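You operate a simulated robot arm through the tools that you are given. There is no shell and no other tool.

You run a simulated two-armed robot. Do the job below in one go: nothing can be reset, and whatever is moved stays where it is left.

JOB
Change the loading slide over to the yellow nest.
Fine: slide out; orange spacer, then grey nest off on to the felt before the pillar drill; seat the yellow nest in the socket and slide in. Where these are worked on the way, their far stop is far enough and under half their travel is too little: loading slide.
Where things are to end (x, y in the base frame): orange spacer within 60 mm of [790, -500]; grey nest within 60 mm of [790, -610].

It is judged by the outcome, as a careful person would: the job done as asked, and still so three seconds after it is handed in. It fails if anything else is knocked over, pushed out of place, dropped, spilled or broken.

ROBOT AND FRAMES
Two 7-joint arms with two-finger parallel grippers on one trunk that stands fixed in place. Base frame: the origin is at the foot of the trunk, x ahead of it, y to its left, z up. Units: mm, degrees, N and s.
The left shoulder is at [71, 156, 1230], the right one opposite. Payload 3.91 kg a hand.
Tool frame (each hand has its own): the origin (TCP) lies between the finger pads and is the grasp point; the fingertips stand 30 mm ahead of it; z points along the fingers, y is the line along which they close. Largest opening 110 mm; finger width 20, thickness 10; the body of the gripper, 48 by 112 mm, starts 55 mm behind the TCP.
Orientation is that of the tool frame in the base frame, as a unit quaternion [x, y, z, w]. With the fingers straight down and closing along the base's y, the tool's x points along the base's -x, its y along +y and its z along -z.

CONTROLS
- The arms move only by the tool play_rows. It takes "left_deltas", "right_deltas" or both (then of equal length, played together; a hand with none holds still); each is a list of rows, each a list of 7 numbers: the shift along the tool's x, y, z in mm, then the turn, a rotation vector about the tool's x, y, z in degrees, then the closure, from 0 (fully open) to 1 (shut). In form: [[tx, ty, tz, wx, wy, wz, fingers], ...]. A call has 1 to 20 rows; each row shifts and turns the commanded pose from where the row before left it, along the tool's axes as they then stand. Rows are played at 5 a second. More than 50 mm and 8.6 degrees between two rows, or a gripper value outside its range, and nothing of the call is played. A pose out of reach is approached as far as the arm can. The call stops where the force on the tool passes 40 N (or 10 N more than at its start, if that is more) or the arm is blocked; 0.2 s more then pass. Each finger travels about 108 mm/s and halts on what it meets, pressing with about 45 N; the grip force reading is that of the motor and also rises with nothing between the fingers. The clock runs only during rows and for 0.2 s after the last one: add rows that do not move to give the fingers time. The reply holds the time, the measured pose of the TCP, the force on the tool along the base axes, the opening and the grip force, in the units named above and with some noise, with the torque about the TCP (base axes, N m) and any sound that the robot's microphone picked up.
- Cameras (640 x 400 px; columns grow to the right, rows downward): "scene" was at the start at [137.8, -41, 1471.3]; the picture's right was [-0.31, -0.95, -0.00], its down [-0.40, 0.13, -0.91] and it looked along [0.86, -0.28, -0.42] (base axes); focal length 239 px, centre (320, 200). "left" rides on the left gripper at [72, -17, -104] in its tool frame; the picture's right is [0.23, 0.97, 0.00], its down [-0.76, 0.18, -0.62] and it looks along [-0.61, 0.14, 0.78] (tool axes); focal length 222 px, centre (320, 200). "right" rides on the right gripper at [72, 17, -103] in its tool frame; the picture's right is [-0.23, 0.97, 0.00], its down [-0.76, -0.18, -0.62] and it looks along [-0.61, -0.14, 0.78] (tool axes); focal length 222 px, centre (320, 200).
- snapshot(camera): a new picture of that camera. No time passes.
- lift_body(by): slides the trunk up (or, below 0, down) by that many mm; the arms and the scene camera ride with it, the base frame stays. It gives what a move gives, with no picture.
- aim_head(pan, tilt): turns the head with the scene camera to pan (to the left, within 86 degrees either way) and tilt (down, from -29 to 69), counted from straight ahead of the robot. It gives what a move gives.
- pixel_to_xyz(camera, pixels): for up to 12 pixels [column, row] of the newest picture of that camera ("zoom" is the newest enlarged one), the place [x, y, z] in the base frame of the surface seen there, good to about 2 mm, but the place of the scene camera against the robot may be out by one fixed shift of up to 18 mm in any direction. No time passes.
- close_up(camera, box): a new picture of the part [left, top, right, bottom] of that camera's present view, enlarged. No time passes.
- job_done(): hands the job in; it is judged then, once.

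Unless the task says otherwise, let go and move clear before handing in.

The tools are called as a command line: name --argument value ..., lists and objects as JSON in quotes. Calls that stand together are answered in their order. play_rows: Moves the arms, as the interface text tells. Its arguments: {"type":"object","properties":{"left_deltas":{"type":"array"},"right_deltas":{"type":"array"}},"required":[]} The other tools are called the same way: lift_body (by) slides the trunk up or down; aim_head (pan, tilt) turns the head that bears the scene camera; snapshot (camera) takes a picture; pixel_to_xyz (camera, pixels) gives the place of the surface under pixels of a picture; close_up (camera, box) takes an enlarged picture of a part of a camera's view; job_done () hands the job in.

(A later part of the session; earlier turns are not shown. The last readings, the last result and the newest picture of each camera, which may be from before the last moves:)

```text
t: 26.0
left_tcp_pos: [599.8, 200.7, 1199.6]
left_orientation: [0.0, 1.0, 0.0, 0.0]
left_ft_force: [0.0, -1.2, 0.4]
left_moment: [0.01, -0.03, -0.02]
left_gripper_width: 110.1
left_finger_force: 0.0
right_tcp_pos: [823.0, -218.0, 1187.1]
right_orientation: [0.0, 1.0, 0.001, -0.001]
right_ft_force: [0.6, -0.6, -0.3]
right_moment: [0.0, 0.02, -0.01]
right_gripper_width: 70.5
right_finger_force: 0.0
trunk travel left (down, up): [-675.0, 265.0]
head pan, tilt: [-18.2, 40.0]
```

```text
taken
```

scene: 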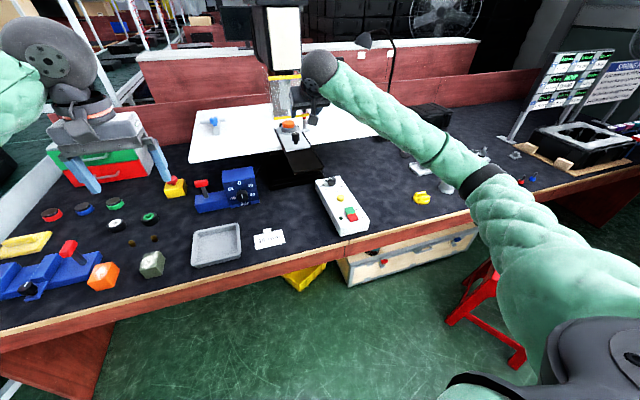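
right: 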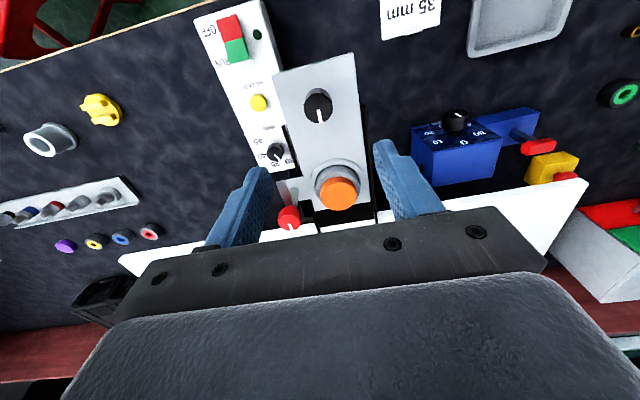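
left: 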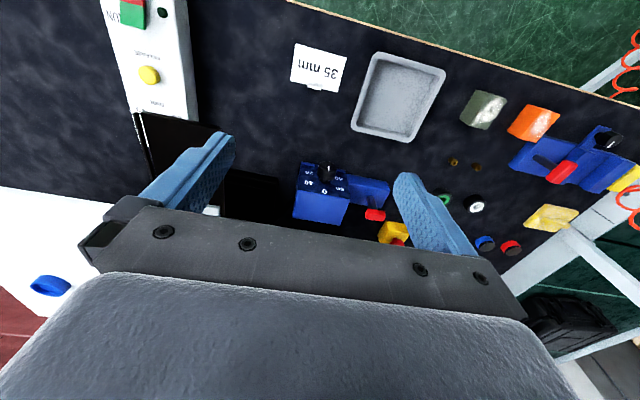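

The spacer is at (339,192) and the clamp's red knob at (289,215). I'll enlarge and measure.

close_up --camera "right" --box '[260, 140, 400, 240]'

pixel_to_xyz --camera "right" --pixels '[[339, 193], [339, 180], [322, 193], [357, 190], [340, 206], [317, 190], [337, 168], [360, 182], [289, 217], [278, 213], [300, 213], [318, 105]]'

```text
4.00 times, centred on (330, 190) of right
```

zoom: 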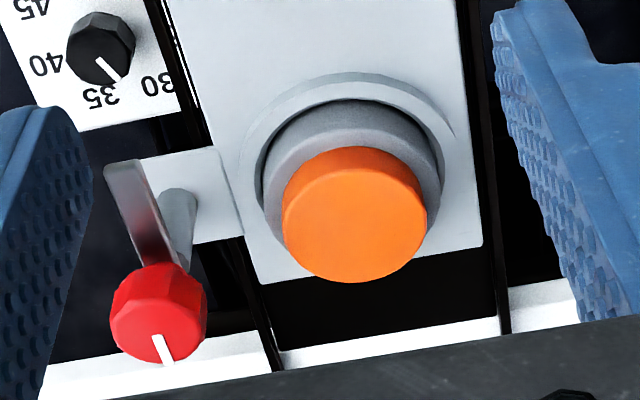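

```text
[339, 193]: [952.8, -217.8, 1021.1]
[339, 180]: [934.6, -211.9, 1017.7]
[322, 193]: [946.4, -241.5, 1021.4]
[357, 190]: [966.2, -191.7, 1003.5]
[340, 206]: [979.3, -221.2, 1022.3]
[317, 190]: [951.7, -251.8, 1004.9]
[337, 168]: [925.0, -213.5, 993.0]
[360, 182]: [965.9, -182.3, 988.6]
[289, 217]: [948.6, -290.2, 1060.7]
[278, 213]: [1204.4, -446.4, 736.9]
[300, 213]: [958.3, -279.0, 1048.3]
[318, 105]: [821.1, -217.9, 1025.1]
```

I'll measure the rims of spacer, nest and clamp in the enlarged picture.

pixel_to_xyz --camera "zoom" --pixels '[[287, 240], [421, 220], [360, 278], [350, 195], [270, 210], [438, 180], [350, 105], [335, 80], [115, 310], [203, 300], [160, 355], [120, 175]]'

```text
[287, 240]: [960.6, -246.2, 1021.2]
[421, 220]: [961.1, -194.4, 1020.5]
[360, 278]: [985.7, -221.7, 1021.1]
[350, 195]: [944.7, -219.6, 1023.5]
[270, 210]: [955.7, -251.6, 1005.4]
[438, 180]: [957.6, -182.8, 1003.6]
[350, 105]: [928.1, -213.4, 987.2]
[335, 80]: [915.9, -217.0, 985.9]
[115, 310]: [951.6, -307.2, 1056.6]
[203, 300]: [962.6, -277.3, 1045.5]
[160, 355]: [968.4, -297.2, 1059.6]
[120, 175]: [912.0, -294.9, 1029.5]
```

Spacer centre is [960,-220] with radius 27, z 1005–1021; it sits on the wider grey nest (radius 36), so the fingertips must stay above 1006. I'll move over it and come down to z 1090 first, checking the reach.

play_rows --right_deltas '[[-34, -0.5, 0, 0, 0, 0, 0.36], [-34, -0.5, 0, 0, 0, 0, 0.36], [-34, -0.5, 0, 0, 0, 0, 0.36], [-35, -0.5, 0, 0, 0, 0, 0.36], [0, 0, 40, 0, 0, 0, 0.36], [0, 0, 40, 0, 0, 0, 0.36], [0, 0, 17, 0, 0, 0, 0.36], [0, 0, 0, 0, 0, 0, 0.36]]'

snapshot --camera "right"

close_up --camera "scene" --box '[230, 40, 390, 170]'

```text
t: 27.8
left_tcp_pos: [601.6, 201.3, 1200.5]
left_orientation: [0.0, 1.0, -0.001, 0.0]
left_ft_force: [-1.2, -0.5, -0.6]
left_moment: [-0.01, 0.02, 0.0]
left_gripper_width: 110.2
left_finger_force: 0.0
right_tcp_pos: [958.7, -217.6, 1092.7]
right_orientation: [-0.001, 1.0, 0.0, 0.001]
right_ft_force: [0.0, 0.1, -0.1]
right_moment: [0.02, 0.04, 0.0]
right_gripper_width: 70.4
right_finger_force: 0.2
trunk travel left (down, up): [-675.0, 265.0]
head pan, tilt: [-18.2, 40.0]
```

```text
taken
```

right: 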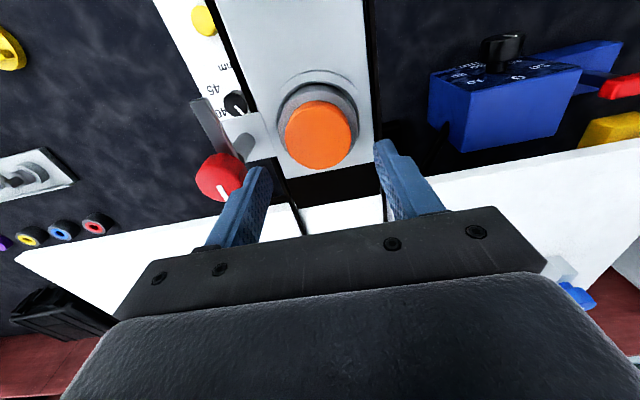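

```text
3.08 times, centred on (310, 105) of scene
```

zoom: 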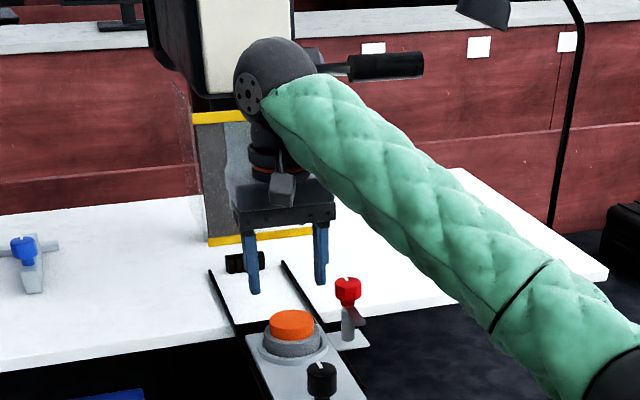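

The hand reached the point over the slide at z 1093. The wrist ball looks close to the drill head (zoom 230,50), so I'll measure the clearance before going further.

pixel_to_xyz --camera "zoom" --pixels '[[230, 30], [180, 60], [385, 65], [315, 58], [275, 60], [220, 118], [275, 240], [291, 318], [347, 285], [320, 280], [255, 280]]'

pixel_to_xyz --camera "right" --pixels '[[319, 133], [286, 133], [351, 133], [319, 103], [322, 165], [278, 110], [358, 110], [220, 175]]'

```text
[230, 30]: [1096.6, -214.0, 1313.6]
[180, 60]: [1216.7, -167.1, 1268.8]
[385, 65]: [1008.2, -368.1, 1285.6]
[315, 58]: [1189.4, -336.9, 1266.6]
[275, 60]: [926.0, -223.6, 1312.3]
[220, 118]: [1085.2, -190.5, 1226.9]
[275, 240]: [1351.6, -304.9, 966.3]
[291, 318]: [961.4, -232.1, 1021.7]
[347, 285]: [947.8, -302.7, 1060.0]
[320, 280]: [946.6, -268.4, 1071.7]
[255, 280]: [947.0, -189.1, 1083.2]
```

```text
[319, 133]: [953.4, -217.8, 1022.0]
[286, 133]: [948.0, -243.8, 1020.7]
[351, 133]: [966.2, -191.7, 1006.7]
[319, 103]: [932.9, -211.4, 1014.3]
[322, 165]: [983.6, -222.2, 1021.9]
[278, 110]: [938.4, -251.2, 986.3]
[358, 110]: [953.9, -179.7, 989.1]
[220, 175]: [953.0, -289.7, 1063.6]
```

Clearances are good (drill head front x≈1085, wrist ball around x≈960). I'll come down to TCP z≈1039, fingertips just above the nest top at 1005.

play_rows --right_deltas '[[-1, -1, 25, 0, 0, 0, 0.36], [0, 0, 20, 0, 0, 0, 0.36], [0, 0, 9, 0, 0, 0, 0.36], [0, 0, 0, 0, 0, 0, 0.36]]'

snapshot --camera "right"

close_up --camera "scene" --box '[270, 90, 350, 150]'

```text
t: 28.8
left_tcp_pos: [600.5, 201.0, 1200.3]
left_orientation: [0.0, 1.0, 0.0, 0.0]
left_ft_force: [0.2, -0.8, 0.1]
left_moment: [0.02, -0.01, 0.01]
left_gripper_width: 110.3
left_finger_force: 0.0
right_tcp_pos: [959.3, -219.8, 1038.0]
right_orientation: [0.0, 1.0, 0.0, 0.0]
right_ft_force: [1.2, -0.6, -0.2]
right_moment: [0.02, 0.0, -0.01]
right_gripper_width: 70.5
right_finger_force: 0.1
trunk travel left (down, up): [-675.0, 265.0]
head pan, tilt: [-18.2, 40.0]
```

```text
taken
```

right: 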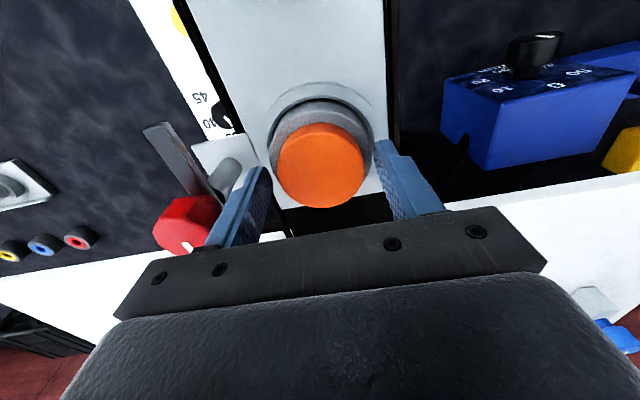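

```text
6.67 times, centred on (310, 120) of scene
```

zoom: 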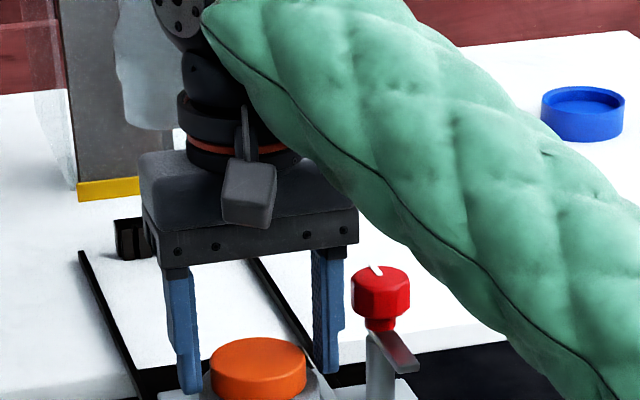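

The fingers straddle the spacer (320,165). The sleeve looks near the clamp knob in the scene view, so I'll check its depth before closing.

pixel_to_xyz --camera "zoom" --pixels '[[380, 185], [430, 260], [480, 320], [330, 130], [380, 290], [183, 385], [327, 365], [255, 355]]'

close_up --camera "right" --box '[150, 80, 450, 240]'

```text
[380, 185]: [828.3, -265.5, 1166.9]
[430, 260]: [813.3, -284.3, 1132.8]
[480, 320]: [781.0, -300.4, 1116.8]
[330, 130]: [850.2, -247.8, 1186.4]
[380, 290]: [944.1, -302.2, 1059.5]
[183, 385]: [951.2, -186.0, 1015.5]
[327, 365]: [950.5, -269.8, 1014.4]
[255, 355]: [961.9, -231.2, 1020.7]
```

```text
2.13 times, centred on (300, 160) of right
```

zoom: 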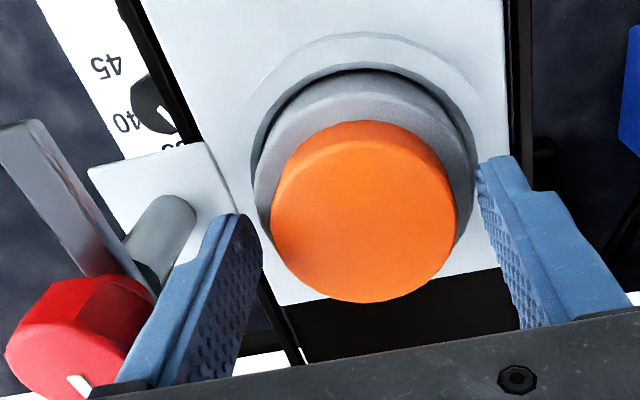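

The forearm clears everything by a good margin and the tips are at about z 1008. I'll close on the spacer.

play_rows --right_deltas '[[0, 0, 0, 0, 0, 0, 0.5], [0, 0, 0, 0, 0, 0, 0.7], [0, 0, 0, 0, 0, 0, 1], [0, 0, 0, 0, 0, 0, 1]]'

snapshot --camera "right"

```text
t: 29.8
left_tcp_pos: [602.5, 201.0, 1200.4]
left_orientation: [0.001, 1.0, 0.0, 0.0]
left_ft_force: [0.4, -0.1, -0.2]
left_moment: [0.0, 0.03, 0.0]
left_gripper_width: 109.8
left_finger_force: 0.0
right_tcp_pos: [958.4, -220.4, 1038.3]
right_orientation: [0.0, 1.0, 0.0, 0.0]
right_ft_force: [-0.4, 0.8, 0.4]
right_moment: [-0.02, 0.01, 0.01]
right_gripper_width: 54.0
right_finger_force: 44.6
trunk travel left (down, up): [-675.0, 265.0]
head pan, tilt: [-18.2, 40.0]
```

```text
taken
```

right: 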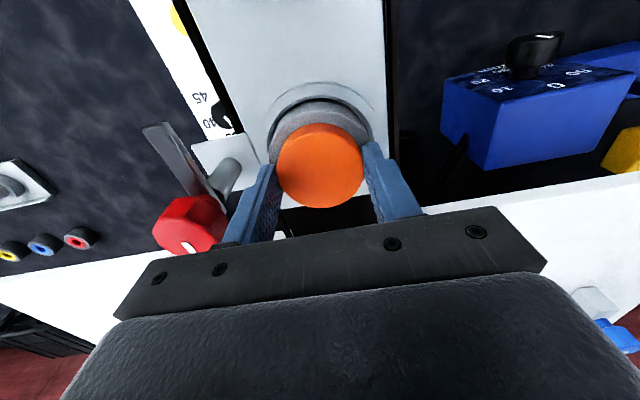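

Gripped at 54 mm with the spacer centred and no side force. I'll lift straight up, gently at first.

play_rows --right_deltas '[[0, 0, -5, 0, 0, 0, 1], [0, 0, -10, 0, 0, 0, 1], [0, 0, -25, 0, 0, 0, 1], [0, 0, -35, 0, 0, 0, 1], [0, 0, -35, 0, 0, 0, 1], [0, 0, 0, 0, 0, 0, 1]]'

snapshot --camera "right"

close_up --camera "scene" --box '[240, 70, 360, 170]'

```text
t: 31.2
left_tcp_pos: [601.4, 200.7, 1199.8]
left_orientation: [0.001, 1.0, 0.0, 0.0]
left_ft_force: [-0.2, 0.3, -1.3]
left_moment: [-0.01, 0.0, 0.0]
left_gripper_width: 110.1
left_finger_force: 0.0
right_tcp_pos: [958.4, -217.2, 1148.4]
right_orientation: [0.0, 1.0, 0.0, -0.001]
right_ft_force: [-0.2, -0.2, -0.9]
right_moment: [0.0, -0.01, -0.01]
right_gripper_width: 0.0
right_finger_force: 38.0
trunk travel left (down, up): [-675.0, 265.0]
head pan, tilt: [-18.2, 40.0]
```

```text
taken
```

right: 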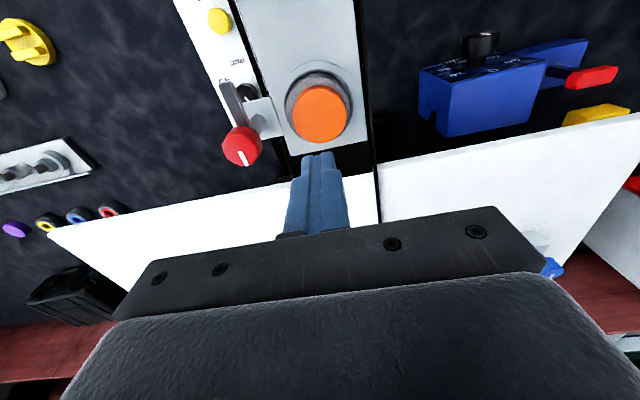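

```text
4.00 times, centred on (300, 120) of scene
```

zoom: 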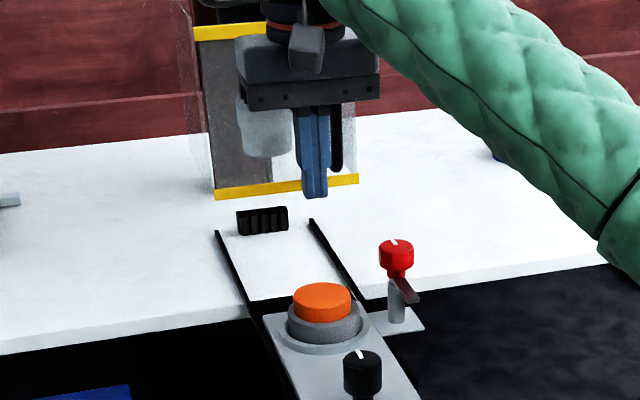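

The fingers slipped off: the gripper is shut and the spacer is still on the nest (320,113), undisturbed. I'll reopen, go back down slightly lower, and lift in tiny steps while watching the force.

play_rows --right_deltas '[[0, 0, 0, 0, 0, 0, 0.6], [0, 0, 0, 0, 0, 0, 0.36], [0, -1, 0, 0, 0, 0, 0.36], [0, -0.5, 40, 0, 0, 0, 0.36], [0, 0, 40, 0, 0, 0, 0.36], [0, 0, 22, 0, 0, 0, 0.36], [0, 0, 7, 0, 0, 0, 0.36], [0, 0, 2, 0, 0, 0, 0.36], [0, 0, 0, 0, 0, 0, 0.36]]'

close_up --camera "right" --box '[150, 80, 450, 240]'

close_up --camera "scene" --box '[280, 110, 340, 150]'

```text
t: 33.2
left_tcp_pos: [601.0, 200.5, 1199.8]
left_orientation: [0.0, 1.0, 0.0, 0.0]
left_ft_force: [-0.2, 0.2, 0.2]
left_moment: [-0.01, 0.05, -0.01]
left_gripper_width: 109.9
left_finger_force: 0.0
right_tcp_pos: [958.1, -221.8, 1037.5]
right_orientation: [-0.001, 1.0, 0.001, 0.0]
right_ft_force: [0.1, -0.3, 0.3]
right_moment: [0.0, -0.03, 0.0]
right_gripper_width: 70.3
right_finger_force: 0.0
trunk travel left (down, up): [-675.0, 265.0]
head pan, tilt: [-18.2, 40.0]
```

```text
2.13 times, centred on (300, 160) of right
```

zoom: 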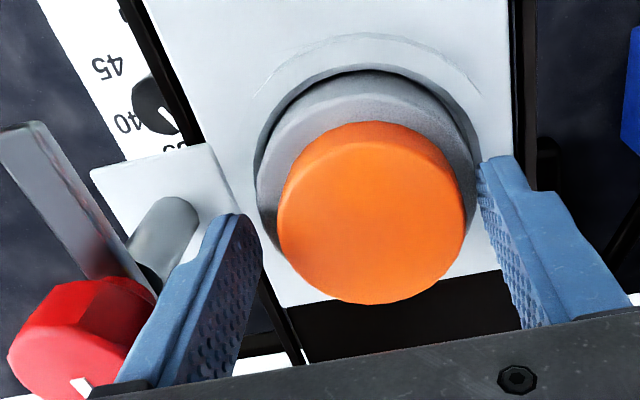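

```text
10.00 times, centred on (310, 130) of scene
```

zoom: 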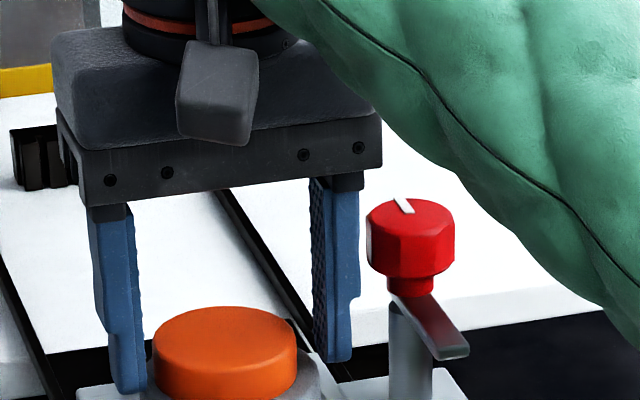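

Tips are around the spacer (zoom 372,212) with no contact. I'll measure the spacer relative to the fingers from here.

pixel_to_xyz --camera "right" --pixels '[[282, 185], [367, 183], [323, 220], [300, 155], [345, 155], [375, 160], [377, 175], [268, 190], [320, 185], [275, 145], [365, 140]]'

```text
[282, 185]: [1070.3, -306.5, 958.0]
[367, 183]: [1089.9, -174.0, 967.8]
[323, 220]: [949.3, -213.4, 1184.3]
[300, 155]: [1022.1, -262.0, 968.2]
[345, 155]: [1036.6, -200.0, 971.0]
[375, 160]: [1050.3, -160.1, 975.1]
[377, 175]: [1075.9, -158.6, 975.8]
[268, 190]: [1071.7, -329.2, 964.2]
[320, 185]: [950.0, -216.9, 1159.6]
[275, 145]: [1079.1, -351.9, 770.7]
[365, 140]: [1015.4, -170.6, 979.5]
```

Those readings came from the older full picture, so I'll take a fresh one and measure again.

snapshot --camera "right"

pixel_to_xyz --camera "right" --pixels '[[284, 185], [364, 183], [324, 219], [305, 147], [340, 147], [375, 160], [382, 175], [268, 190], [320, 185], [280, 145], [365, 140], [325, 128]]'

```text
taken
```

right: 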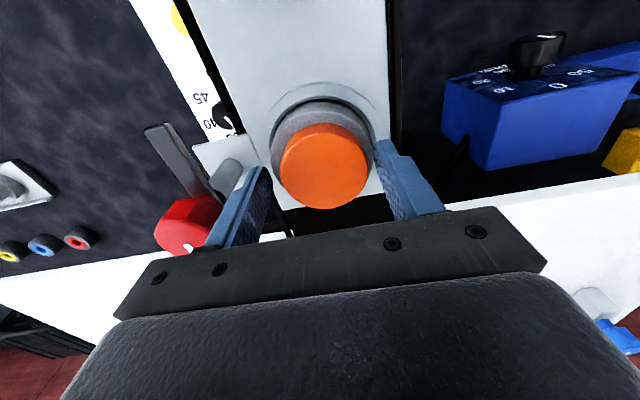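

```text
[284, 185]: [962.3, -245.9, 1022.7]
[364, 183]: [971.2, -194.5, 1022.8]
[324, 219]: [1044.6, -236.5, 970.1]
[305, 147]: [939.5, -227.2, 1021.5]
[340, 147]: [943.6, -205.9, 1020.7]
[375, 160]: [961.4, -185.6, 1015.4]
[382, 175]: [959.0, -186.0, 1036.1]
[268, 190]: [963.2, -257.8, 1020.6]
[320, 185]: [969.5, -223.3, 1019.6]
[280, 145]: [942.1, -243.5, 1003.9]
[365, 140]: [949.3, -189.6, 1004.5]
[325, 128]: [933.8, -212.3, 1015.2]
```

Spacer centre y is -220 while the hand centre is about -221.7, so I'll shift 1.5 mm, lower 1 mm more, close and then raise just 2 mm to read the pull.

play_rows --right_deltas '[[-1, 1.5, 0, 0, 0, 0, 0.36], [0, 0, 1, 0, 0, 0, 0.36], [0, 0, 0, 0, 0, 0, 0.6], [0, 0, 0, 0, 0, 0, 1], [0, 0, 0, 0, 0, 0, 1], [0, 0, -1, 0, 0, 0, 1], [0, 0, -1, 0, 0, 0, 1], [0, 0, 0, 0, 0, 0, 1]]'

```text
t: 35.0
left_tcp_pos: [601.6, 200.7, 1200.2]
left_orientation: [0.0, 1.0, 0.0, 0.0]
left_ft_force: [0.0, 0.8, -0.3]
left_moment: [-0.01, 0.01, 0.0]
left_gripper_width: 110.1
left_finger_force: 0.1
right_tcp_pos: [961.3, -219.5, 1039.3]
right_orientation: [0.0, 1.0, 0.0, -0.001]
right_ft_force: [-0.1, -0.4, -0.8]
right_moment: [0.0, 0.01, 0.02]
right_gripper_width: 54.0
right_finger_force: 44.4
trunk travel left (down, up): [-675.0, 265.0]
head pan, tilt: [-18.2, 40.0]
```

Only -0.8 N after 2 mm, consistent with a light weight. I'll raise another 8 mm slowly and look.

play_rows --right_deltas '[[0, 0, -2, 0, 0, 0, 1], [0, 0, -2, 0, 0, 0, 1], [0, 0, -2, 0, 0, 0, 1], [0, 0, -2, 0, 0, 0, 1], [0, 0, 0, 0, 0, 0, 1]]'

close_up --camera "scene" --box '[280, 110, 340, 150]'

close_up --camera "right" --box '[150, 80, 450, 240]'

```text
t: 36.2
left_tcp_pos: [601.8, 202.2, 1200.2]
left_orientation: [0.0, 1.0, 0.0, 0.0]
left_ft_force: [-0.7, -0.3, -0.5]
left_moment: [0.0, 0.01, -0.01]
left_gripper_width: 109.9
left_finger_force: 0.1
right_tcp_pos: [961.1, -219.4, 1048.0]
right_orientation: [0.001, 1.0, 0.0, -0.001]
right_ft_force: [-0.2, 0.2, -0.6]
right_moment: [-0.02, -0.04, -0.02]
right_gripper_width: 54.0
right_finger_force: 45.4
trunk travel left (down, up): [-675.0, 265.0]
head pan, tilt: [-18.2, 40.0]
```

```text
10.00 times, centred on (310, 130) of scene
```

zoom: 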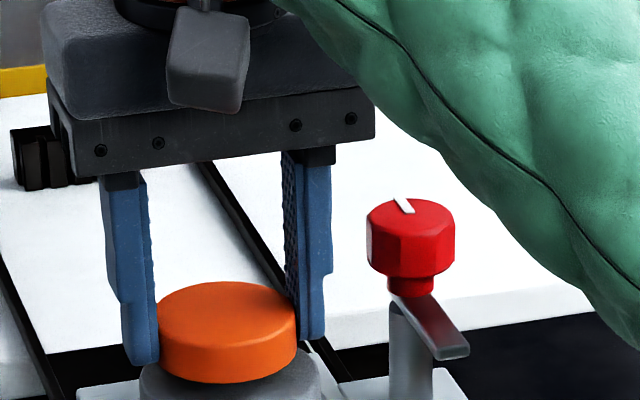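

```text
2.13 times, centred on (300, 160) of right
```

zoom: 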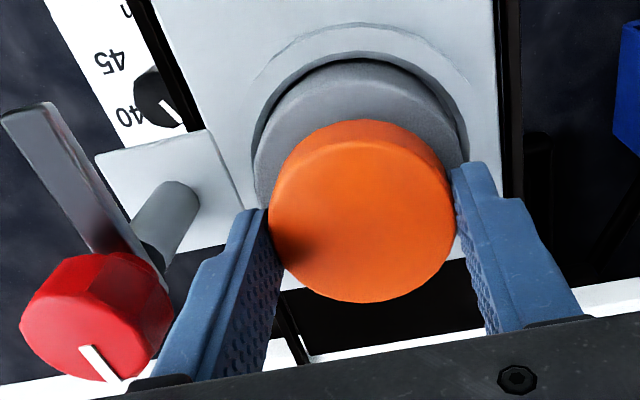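

The spacer is now up with the fingers, 10 mm clear of the nest, so slow motion holds it. I'll carry on lifting gently, then begin moving across at about 60 mm/s.

play_rows --right_deltas '[[0, 0, -4, 0, 0, 0, 1], [0, 0, -8, 0, 0, 0, 1], [0, 0, -10, 0, 0, 0, 1], [0, 0, -12, 0, 0, 0, 1], [0, 0, -12, 0, 0, 0, 1], [0, 0, -12, 0, 0, 0, 1], [0, 0, -12, 0, 0, 0, 1], [0, 0, -8, 0, 0, 0, 1], [0, 0, -4, 0, 0, 0, 1], [0, 0, 0, 0, 0, 0, 1]]'

close_up --camera "scene" --box '[260, 70, 360, 150]'

snapshot --camera "right"

```text
t: 38.4
left_tcp_pos: [601.3, 202.1, 1200.0]
left_orientation: [0.0, 1.0, 0.0, -0.001]
left_ft_force: [-0.2, -0.4, -0.1]
left_moment: [-0.03, -0.01, -0.02]
left_gripper_width: 110.1
left_finger_force: 0.1
right_tcp_pos: [960.9, -220.4, 1129.6]
right_orientation: [0.0, 1.0, 0.0, -0.002]
right_ft_force: [0.6, 0.5, -1.1]
right_moment: [0.0, -0.02, 0.0]
right_gripper_width: 54.0
right_finger_force: 45.7
trunk travel left (down, up): [-675.0, 265.0]
head pan, tilt: [-18.2, 40.0]
```

```text
5.00 times, centred on (310, 110) of scene
```

zoom: 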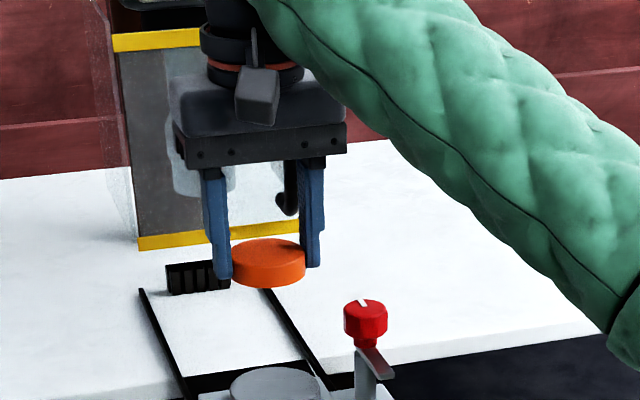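

```text
taken
```

right: 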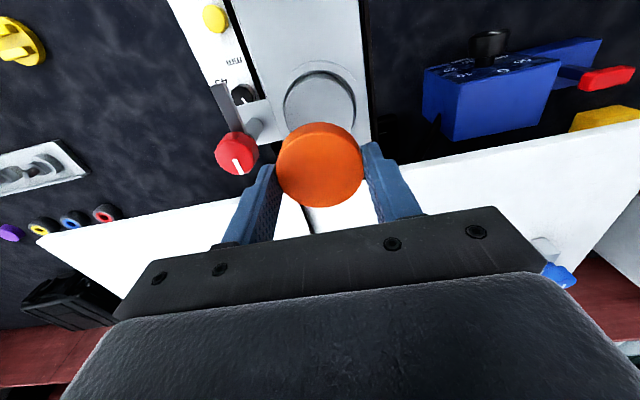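

The spacer is firmly held (319,165) at z 1130. I'll carry it across towards the felt target at a steady pace.

play_rows --right_deltas '[[2.1, -3.4, 0, 0, 0, 0, 1], [4.2, -6.8, 0, 0, 0, 0, 1], [6.3, -10.2, 0, 0, 0, 0, 1], [8.45, -13.6, 0, 0, 0, 0, 1], [8.45, -13.6, 0, 0, 0, 0, 1], [8.45, -13.6, 0, 0, 0, 0, 1], [8.45, -13.6, 0, 0, 0, 0, 1], [8.45, -13.6, 0, 0, 0, 0, 1], [8.45, -13.6, 0, 0, 0, 0, 1], [8.45, -13.6, 0, 0, 0, 0, 1], [8.45, -13.6, 0, 0, 0, 0, 1], [8.45, -13.6, 0, 0, 0, 0, 1], [8.45, -13.6, 0, 0, 0, 0, 1], [8.45, -13.6, 0, 0, 0, 0, 1], [8.45, -13.6, 0, 0, 0, 0, 1], [8.45, -13.6, 0, 0, 0, 0, 1], [8.45, -13.6, 0, 0, 0, 0, 1], [6.3, -10.2, 0, 0, 0, 0, 1], [4.2, -6.8, 0, 0, 0, 0, 1], [2.1, -3.4, 0, 0, 0, 0, 1]]'

snapshot --camera "right"

snapshot --camera "scene"

```text
t: 42.6
left_tcp_pos: [601.0, 200.8, 1200.7]
left_orientation: [0.0, 1.0, -0.001, 0.0]
left_ft_force: [-0.3, -0.5, -0.3]
left_moment: [0.03, 0.0, 0.02]
left_gripper_width: 110.2
left_finger_force: 0.0
right_tcp_pos: [817.0, -452.1, 1130.1]
right_orientation: [0.0, 1.0, 0.0, 0.0]
right_ft_force: [0.5, -0.3, -0.2]
right_moment: [0.0, 0.01, -0.02]
right_gripper_width: 54.1
right_finger_force: 44.8
trunk travel left (down, up): [-675.0, 265.0]
head pan, tilt: [-18.2, 40.0]
```

```text
taken
```

right: 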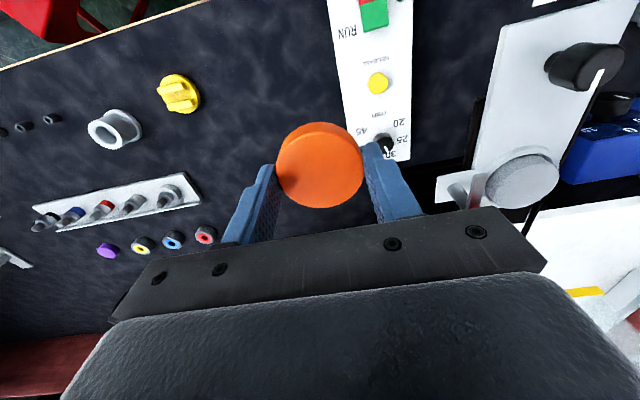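

```text
taken
```

scene: 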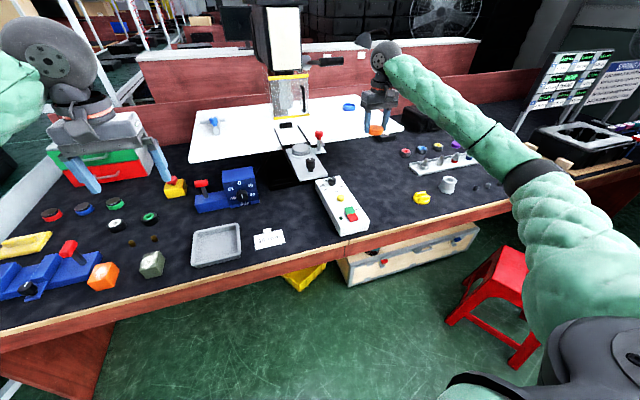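

The spacer is still held at 54 mm. I'll measure the felt and nearby objects from this view before descending.

pixel_to_xyz --camera "right" --pixels '[[250, 120], [290, 90], [240, 150], [345, 110], [400, 155], [335, 40], [178, 92], [115, 130], [190, 195], [205, 236], [320, 165], [320, 125]]'

```text
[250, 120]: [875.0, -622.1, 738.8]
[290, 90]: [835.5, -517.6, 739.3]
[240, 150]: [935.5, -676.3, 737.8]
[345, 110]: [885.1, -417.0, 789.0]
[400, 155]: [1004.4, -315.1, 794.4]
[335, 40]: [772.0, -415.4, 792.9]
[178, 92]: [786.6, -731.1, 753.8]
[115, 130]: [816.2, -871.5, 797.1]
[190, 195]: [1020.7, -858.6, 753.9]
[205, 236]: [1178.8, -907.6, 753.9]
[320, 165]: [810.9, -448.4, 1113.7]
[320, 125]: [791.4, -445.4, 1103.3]
```

The felt is at z≈738.5 and clear around [790,-497]; the box's edge is at y≈-415. I'll descend smoothly to about z 790 while completing the sideways move.

play_rows --right_deltas '[[2.7, -4.5, 5, 0, 0, 0, 1], [2.7, -4.5, 10, 0, 0, 0, 1], [2.7, -4.5, 15, 0, 0, 0, 1], [2.7, -4.5, 20, 0, 0, 0, 1], [2.7, -4.5, 20, 0, 0, 0, 1], [2.7, -4.5, 20, 0, 0, 0, 1], [2.7, -4.5, 20, 0, 0, 0, 1], [2.7, -4.5, 20, 0, 0, 0, 1], [2.7, -4.5, 20, 0, 0, 0, 1], [2.7, -4.5, 20, 0, 0, 0, 1], [0, 0, 20, 0, 0, 0, 1], [0, 0, 20, 0, 0, 0, 1], [0, 0, 20, 0, 0, 0, 1], [0, 0, 20, 0, 0, 0, 1], [0, 0, 20, 0, 0, 0, 1], [0, 0, 20, 0, 0, 0, 1], [0, 0, 20, 0, 0, 0, 1], [0, 0, 15, 0, 0, 0, 1], [0, 0, 10, 0, 0, 0, 1], [0, 0, 5, 0, 0, 0, 1]]'

snapshot --camera "right"

snapshot --camera "scene"

```text
t: 46.8
left_tcp_pos: [600.9, 200.8, 1200.3]
left_orientation: [0.0, 1.0, 0.0, 0.0]
left_ft_force: [0.5, 0.5, -0.2]
left_moment: [-0.01, -0.02, 0.0]
left_gripper_width: 109.8
left_finger_force: 0.1
right_tcp_pos: [790.6, -495.7, 791.5]
right_orientation: [0.0, 1.0, 0.0, -0.001]
right_ft_force: [-0.4, -1.3, -0.7]
right_moment: [0.0, 0.03, -0.03]
right_gripper_width: 54.4
right_finger_force: 44.4
trunk travel left (down, up): [-675.0, 265.0]
head pan, tilt: [-18.2, 40.0]
```

```text
taken
```

right: 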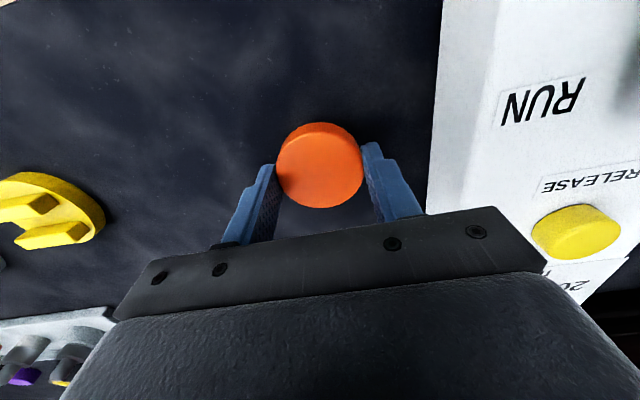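

```text
taken
```

scene: 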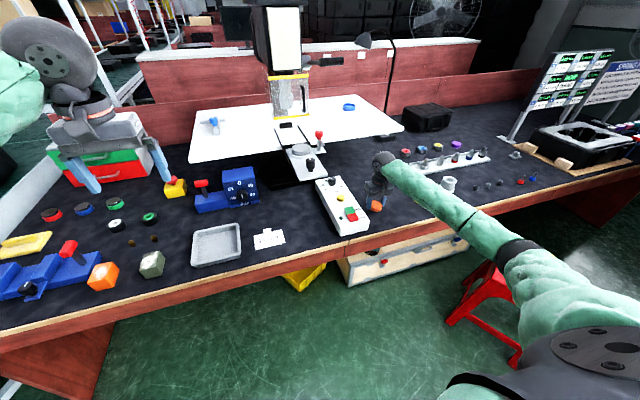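

The spacer hangs about 20 mm above the felt at [790,-496]. I'll check how low the forearm is over the bench (scene 440,200 and 500,245) before going lower.

pixel_to_xyz --camera "scene" --pixels '[[420, 190], [440, 205], [470, 225], [500, 245], [455, 200], [500, 230], [376, 205], [385, 190], [520, 275], [480, 245]]'

```text
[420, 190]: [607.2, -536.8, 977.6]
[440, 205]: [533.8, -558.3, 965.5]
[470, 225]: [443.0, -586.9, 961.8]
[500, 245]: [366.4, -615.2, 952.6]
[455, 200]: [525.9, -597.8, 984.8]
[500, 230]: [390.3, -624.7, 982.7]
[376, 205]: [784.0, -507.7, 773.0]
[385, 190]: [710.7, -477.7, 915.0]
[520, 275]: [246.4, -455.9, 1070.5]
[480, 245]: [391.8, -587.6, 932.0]
```

The forearm stays above z 930, well clear. I'll lower the last 19 mm gently.

play_rows --right_deltas '[[0, 0, 6, 0, 0, 0, 1], [0, 0, 5, 0, 0, 0, 1], [0, 0, 4, 0, 0, 0, 1], [0, 0, 2, 0, 0, 0, 1], [0, 0, 1, 0, 0, 0, 1], [0, 0, 0, 0, 0, 0, 1]]'

close_up --camera "scene" --box '[340, 170, 420, 230]'

```text
t: 48.2
left_tcp_pos: [601.4, 200.9, 1199.8]
left_orientation: [0.0, 1.0, -0.001, 0.0]
left_ft_force: [-1.0, 0.0, -0.9]
left_moment: [0.04, 0.0, -0.02]
left_gripper_width: 110.1
left_finger_force: 0.0
right_tcp_pos: [790.4, -496.0, 771.1]
right_orientation: [0.0, 1.0, 0.0, 0.0]
right_ft_force: [1.0, -0.1, -0.5]
right_moment: [0.0, 0.0, 0.0]
right_gripper_width: 54.4
right_finger_force: 44.6
trunk travel left (down, up): [-675.0, 265.0]
head pan, tilt: [-18.2, 40.0]
```

```text
6.67 times, centred on (380, 200) of scene
```

zoom: 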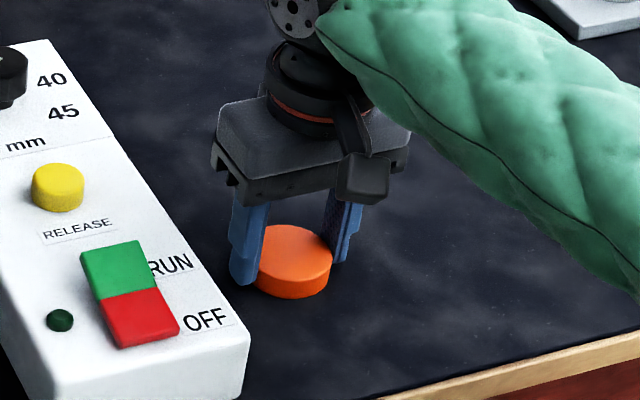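

Still just its weight on the hand, so it is a millimetre or two above the felt. I'll lower in 1 mm rows until contact shows.

play_rows --right_deltas '[[0, 0, 1, 0, 0, 0, 1], [0, 0, 0.5, 0, 0, 0, 1], [0, 0, 0, 0, 0, 0, 1]]'

```text
t: 49.0
left_tcp_pos: [601.7, 200.7, 1201.2]
left_orientation: [0.0, 1.0, 0.0, 0.001]
left_ft_force: [0.1, -0.5, -1.1]
left_moment: [0.01, 0.01, 0.0]
left_gripper_width: 110.0
left_finger_force: 0.0
right_tcp_pos: [791.5, -496.8, 771.1]
right_orientation: [-0.001, 1.0, 0.0, 0.0]
right_ft_force: [1.9, 0.6, 5.3]
right_moment: [0.1, -0.04, 0.0]
right_gripper_width: 54.2
right_finger_force: 44.4
trunk travel left (down, up): [-675.0, 265.0]
head pan, tilt: [-18.2, 40.0]
```

Contact force of 5 N: the spacer stands on the felt. I'll open and rise clear.

play_rows --right_deltas '[[0, 0, -0.5, 0, 0, 0, 1], [0, 0, 0, 0, 0, 0, 0.45], [0, 0, 0, 0, 0, 0, 0.3], [0, 0, 0, 0, 0, 0, 0.3], [0, 0, -10, 0, 0, 0, 0.3], [0, 0, -25, 0, 0, 0, 0.3], [0, 0, -40, 0, 0, 0, 0.3], [0, 0, -45, 0, 0, 0, 0.3], [0, 0, 0, 0, 0, 0, 0.3]]'

snapshot --camera "right"

pixel_to_xyz --camera "right" --pixels '[[322, 130], [335, 120], [310, 120], [322, 150], [100, 170], [60, 150]]'

```text
t: 51.0
left_tcp_pos: [601.9, 201.6, 1200.3]
left_orientation: [0.0, 1.0, 0.0, -0.001]
left_ft_force: [0.2, 0.3, 0.6]
left_moment: [-0.02, -0.01, 0.02]
left_gripper_width: 110.0
left_finger_force: 0.0
right_tcp_pos: [790.0, -496.1, 889.6]
right_orientation: [0.001, 1.0, 0.0, -0.001]
right_ft_force: [1.0, 0.2, 0.3]
right_moment: [-0.03, 0.02, 0.02]
right_gripper_width: 77.2
right_finger_force: 0.1
trunk travel left (down, up): [-675.0, 265.0]
head pan, tilt: [-18.2, 40.0]
```

```text
taken
```

right: 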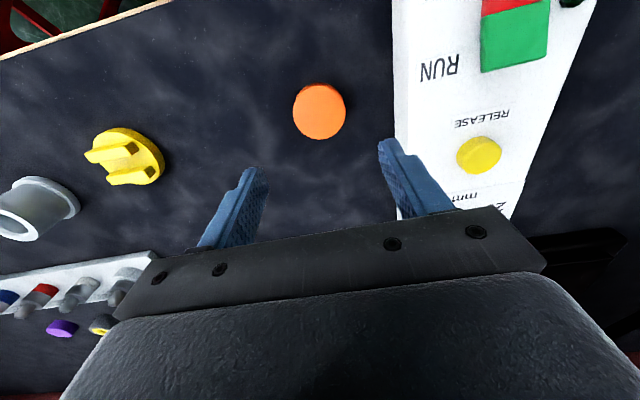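

```text
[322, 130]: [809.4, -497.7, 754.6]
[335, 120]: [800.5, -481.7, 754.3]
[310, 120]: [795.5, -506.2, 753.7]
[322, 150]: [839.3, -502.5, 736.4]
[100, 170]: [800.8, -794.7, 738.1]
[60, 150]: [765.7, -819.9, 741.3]
```

The orange spacer stands flat at about [791,-495]. While here I'll enlarge the yellow nest (125,157) to study its shape.

close_up --camera "right" --box '[70, 110, 190, 200]'

pixel_to_xyz --camera "zoom" --pixels '[[250, 120], [330, 330], [80, 220], [500, 300], [290, 95], [480, 200], [210, 370], [120, 190], [360, 215], [240, 360], [450, 330]]'

```text
4.44 times, centred on (130, 155) of right
```

zoom: 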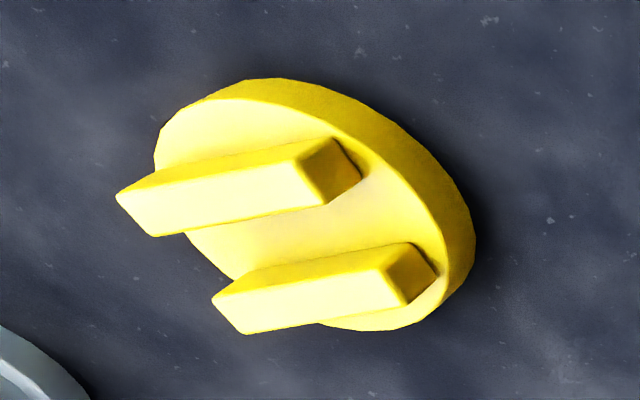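

```text
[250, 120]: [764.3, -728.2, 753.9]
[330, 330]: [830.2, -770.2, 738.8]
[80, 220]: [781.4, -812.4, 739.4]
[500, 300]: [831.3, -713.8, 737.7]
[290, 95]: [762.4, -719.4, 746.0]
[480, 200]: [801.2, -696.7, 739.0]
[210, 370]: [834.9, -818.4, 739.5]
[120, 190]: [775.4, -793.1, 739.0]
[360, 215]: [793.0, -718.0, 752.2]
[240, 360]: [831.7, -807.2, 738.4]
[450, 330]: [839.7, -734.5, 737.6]
```

The yellow nest is a plain disc with two bars on top, with no key visible. I'll go back above the grey nest at z≈1130 and yaw the hand 45° so the fingers keep clear of the clamp.

play_rows --right_deltas '[[0, 0, -48, 0, 0, 0, 0.236], [0, 0, -48, 0, 0, 0, 0.236], [0, 0, -48, 0, 0, 0, 0.236], [0, 0, -48, 0, 0, 0, 0.236], [0, 0, -48, 0, 0, 0, 0.236], [-24.4, 39.6, 0, 0, 0, 0, 0.236], [-24.4, 39.6, 0, 0, 0, 0, 0.236], [-24.4, 39.6, 0, 0, 0, 0, 0.236], [-24.4, 39.6, 0, 0, 0, 0, 0.236], [-24.4, 39.6, 0, 0, 0, 0, 0.236], [-24.4, 39.6, 0, 0, 0, 0, 0.236], [-24.4, 39.4, 0, 0, 0, 0, 0.236], [0, 0, 0, 0, 0, 0, 0.236]]'

snapshot --camera "right"

close_up --camera "right" --box '[200, 40, 440, 200]'

```text
t: 53.8
left_tcp_pos: [600.6, 199.8, 1200.3]
left_orientation: [0.001, 1.0, 0.001, 0.0]
left_ft_force: [-1.0, -0.3, 0.2]
left_moment: [0.03, -0.01, 0.0]
left_gripper_width: 110.1
left_finger_force: 0.0
right_tcp_pos: [961.0, -220.0, 1129.7]
right_orientation: [0.0, 1.0, 0.0, -0.001]
right_ft_force: [0.1, 0.5, 0.3]
right_moment: [0.06, 0.02, 0.0]
right_gripper_width: 83.8
right_finger_force: 0.1
trunk travel left (down, up): [-675.0, 265.0]
head pan, tilt: [-18.2, 40.0]
```

```text
taken
```

right: 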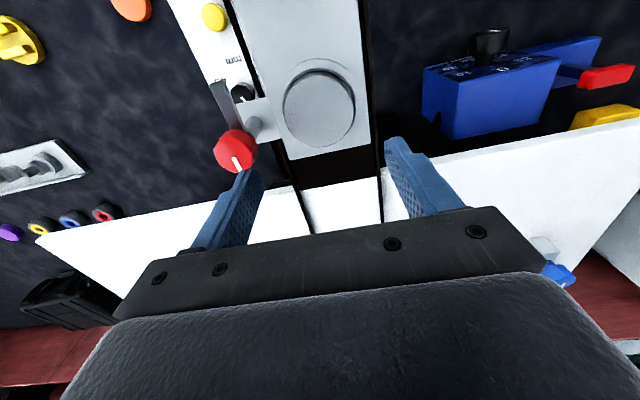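

```text
2.50 times, centred on (320, 120) of right
```

zoom: 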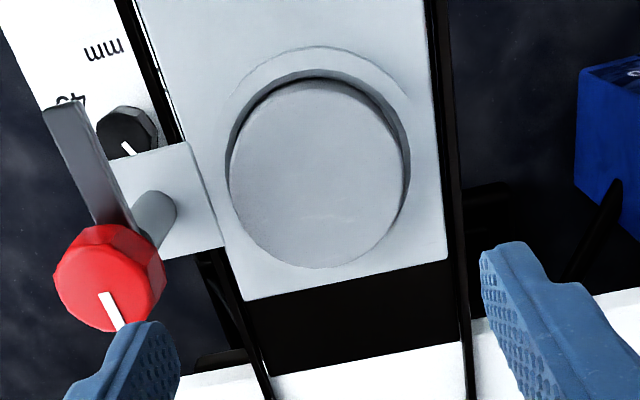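

The grey nest shows as a plain disc in the socket (zoom 317,172). I'll measure its rim and the socket ring.

pixel_to_xyz --camera "zoom" --pixels '[[317, 172], [233, 170], [400, 165], [315, 85], [320, 262], [312, 75], [310, 55], [415, 130], [225, 130], [330, 280], [260, 290], [155, 200]]'

```text
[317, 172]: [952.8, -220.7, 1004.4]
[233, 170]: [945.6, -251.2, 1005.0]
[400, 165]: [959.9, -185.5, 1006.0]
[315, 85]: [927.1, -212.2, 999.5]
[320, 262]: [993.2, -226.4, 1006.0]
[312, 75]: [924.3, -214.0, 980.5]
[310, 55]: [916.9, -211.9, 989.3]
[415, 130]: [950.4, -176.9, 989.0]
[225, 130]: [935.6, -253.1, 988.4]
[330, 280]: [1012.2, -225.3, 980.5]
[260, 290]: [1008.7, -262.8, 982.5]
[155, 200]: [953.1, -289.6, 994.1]
```

Nest centre is [960.5,-219], top z 1005; the ring top is at z≈988.5. Now I'll yaw the hand 45° in place.

play_rows --right_deltas '[[0, 0, 0, 0, 0, 7.5, 0.236], [0, 0, 0, 0, 0, 7.5, 0.236], [0, 0, 0, 0, 0, 7.5, 0.236], [0, 0, 0, 0, 0, 7.5, 0.236], [0, 0, 0, 0, 0, 7.5, 0.236], [0, 0, 0, 0, 0, 7.5, 0.236], [0, 0, 0, 0, 0, 0, 0.236]]'

snapshot --camera "right"

close_up --camera "scene" --box '[240, 50, 380, 150]'

```text
t: 55.4
left_tcp_pos: [602.3, 200.7, 1199.5]
left_orientation: [0.001, 1.0, 0.0, 0.001]
left_ft_force: [0.1, 0.2, 1.1]
left_moment: [0.01, 0.02, -0.01]
left_gripper_width: 110.1
left_finger_force: 0.0
right_tcp_pos: [962.0, -219.6, 1130.5]
right_orientation: [0.383, 0.924, 0.0, 0.0]
right_ft_force: [-1.3, -0.1, -0.2]
right_moment: [0.01, 0.0, 0.02]
right_gripper_width: 83.9
right_finger_force: 0.0
trunk travel left (down, up): [-675.0, 265.0]
head pan, tilt: [-18.2, 40.0]
```

```text
taken
```

right: 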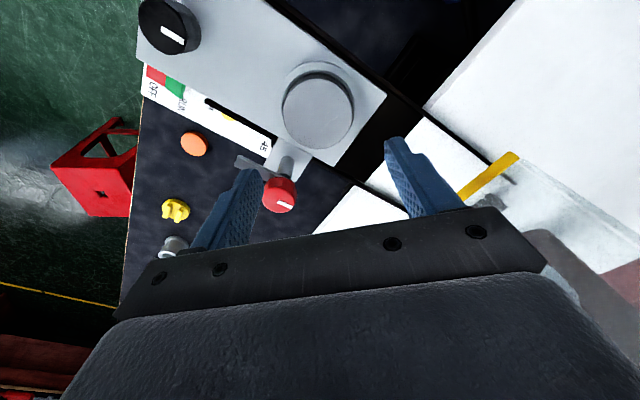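

```text
4.00 times, centred on (310, 100) of scene
```

zoom: 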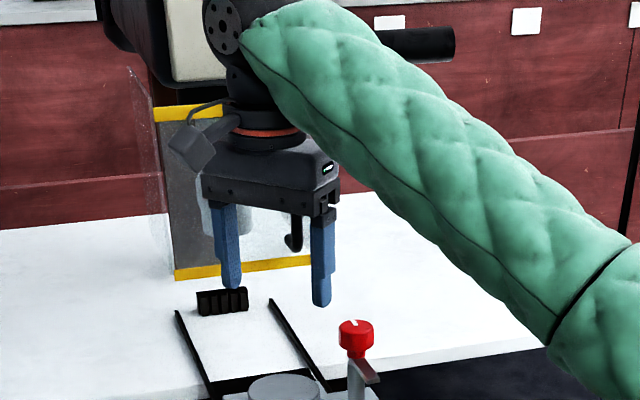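

Yaw is right. I'll come down over the grey nest to about z 1026 and check the clamp clearance.

play_rows --right_deltas '[[0, 0, 40, 0, 0, 0, 0.236], [0, 0, 35, 0, 0, 0, 0.236], [0, 0, 20, 0, 0, 0, 0.236], [0, 0, 9, 0, 0, 0, 0.236], [0, 0, 0, 0, 0, 0, 0.236]]'

snapshot --camera "right"

close_up --camera "scene" --box '[270, 90, 350, 150]'

```text
t: 56.6
left_tcp_pos: [602.1, 201.9, 1200.8]
left_orientation: [0.0, 1.0, 0.0, 0.0]
left_ft_force: [-0.2, 0.8, 1.0]
left_moment: [-0.02, 0.0, 0.01]
left_gripper_width: 110.3
left_finger_force: 0.1
right_tcp_pos: [962.7, -218.9, 1027.4]
right_orientation: [0.383, 0.924, 0.0, 0.001]
right_ft_force: [-0.1, -0.6, 0.1]
right_moment: [-0.01, 0.03, 0.01]
right_gripper_width: 83.9
right_finger_force: 0.0
trunk travel left (down, up): [-675.0, 265.0]
head pan, tilt: [-18.2, 40.0]
```

```text
taken
```

right: 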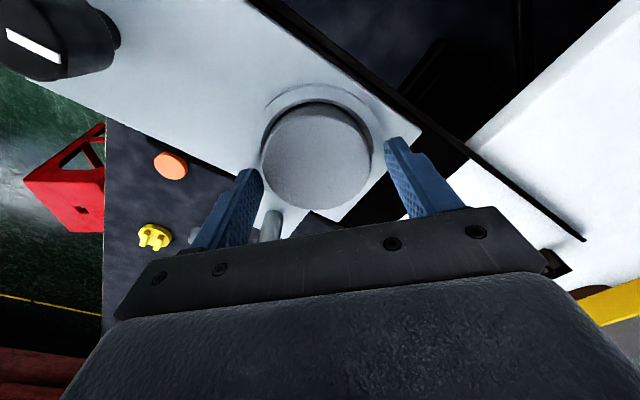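

```text
6.67 times, centred on (310, 120) of scene
```

zoom: 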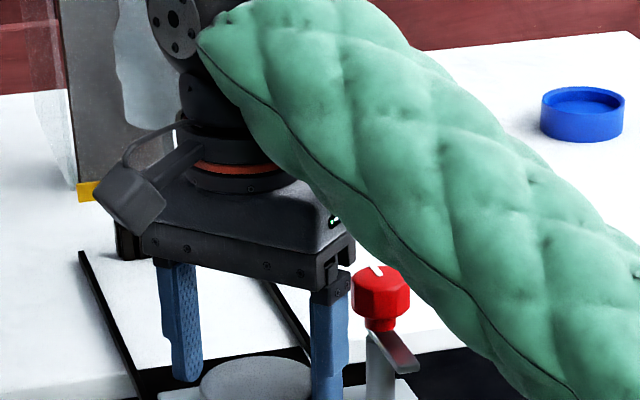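

Clearances look fine; the fingers straddle the nest (317,155). I'll verify the gaps by measuring nest edges and fingertips.

pixel_to_xyz --camera "right" --pixels '[[264, 160], [369, 150], [317, 207], [315, 103], [258, 180], [390, 155], [252, 172], [398, 145], [317, 155], [290, 85]]'

```text
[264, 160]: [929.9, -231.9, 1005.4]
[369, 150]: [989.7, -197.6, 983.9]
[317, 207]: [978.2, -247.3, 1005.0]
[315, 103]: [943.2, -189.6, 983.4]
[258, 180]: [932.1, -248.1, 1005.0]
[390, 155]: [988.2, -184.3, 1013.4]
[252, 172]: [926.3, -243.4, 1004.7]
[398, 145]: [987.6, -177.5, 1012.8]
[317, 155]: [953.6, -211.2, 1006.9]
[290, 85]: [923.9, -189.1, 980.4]
```

The nest lies about 1.7 mm off towards the near-right finger. I'll shift by that, lower 6 mm to z≈1021, then close.

play_rows --right_deltas '[[1, -1.7, 0, 0, 0, 0, 0.236], [0, 0, 4, 0, 0, 0, 0.236], [0, 0, 2.5, 0, 0, 0, 0.236], [0, 0, 0, 0, 0, 0, 0.236], [0, 0, 0, 0, 0, 0, 0.4], [0, 0, 0, 0, 0, 0, 1], [0, 0, 0, 0, 0, 0, 1]]'

snapshot --camera "right"

```text
t: 58.2
left_tcp_pos: [600.9, 202.2, 1200.2]
left_orientation: [0.0, 1.0, 0.0, 0.0]
left_ft_force: [0.3, 0.2, 0.5]
left_moment: [0.0, 0.01, 0.0]
left_gripper_width: 110.1
left_finger_force: 0.0
right_tcp_pos: [959.2, -218.4, 1019.7]
right_orientation: [0.383, 0.924, 0.0, 0.0]
right_ft_force: [-0.7, -0.2, 2.7]
right_moment: [-0.01, -0.02, 0.01]
right_gripper_width: 69.5
right_finger_force: 45.1
trunk travel left (down, up): [-675.0, 265.0]
head pan, tilt: [-18.2, 40.0]
```

```text
taken
```

right: 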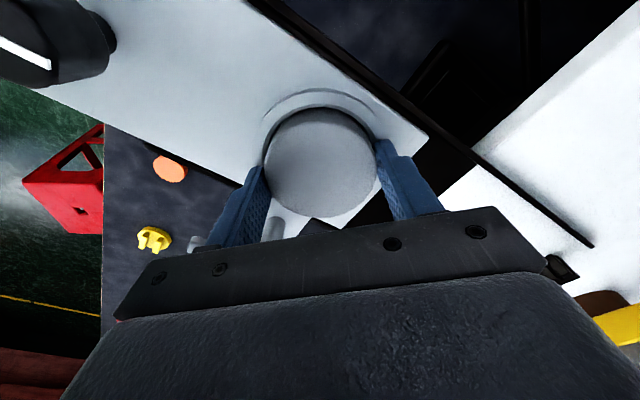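

Gripped at 69.5 mm. I'll lift very slowly and watch the force as the nest leaves the socket.

play_rows --right_deltas '[[0, 0, -0.5, 0, 0, 0, 1], [0, 0, -1, 0, 0, 0, 1], [0, 0, -1, 0, 0, 0, 1], [0, 0, -1, 0, 0, 0, 1], [0, 0, 0, 0, 0, 0, 1]]'

snapshot --camera "right"

```text
t: 59.4
left_tcp_pos: [602.1, 201.3, 1199.6]
left_orientation: [0.0, 1.0, 0.0, 0.001]
left_ft_force: [-0.6, -0.6, -0.5]
left_moment: [0.01, -0.01, -0.01]
left_gripper_width: 110.0
left_finger_force: 0.1
right_tcp_pos: [959.2, -219.9, 1023.5]
right_orientation: [0.382, 0.924, -0.001, 0.0]
right_ft_force: [-0.4, 0.6, -0.1]
right_moment: [-0.01, -0.01, -0.03]
right_gripper_width: 69.1
right_finger_force: 45.3
trunk travel left (down, up): [-675.0, 265.0]
head pan, tilt: [-18.2, 40.0]
```

```text
taken
```

right: 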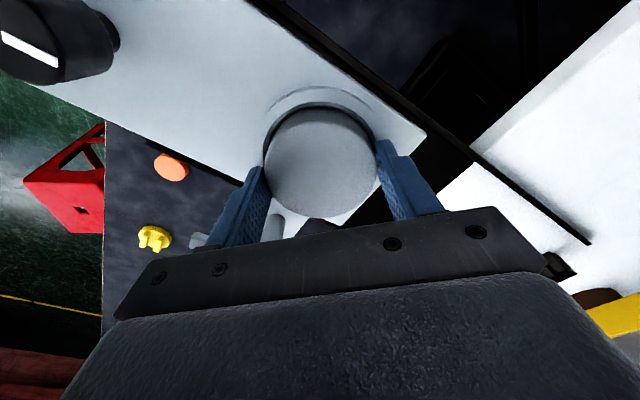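

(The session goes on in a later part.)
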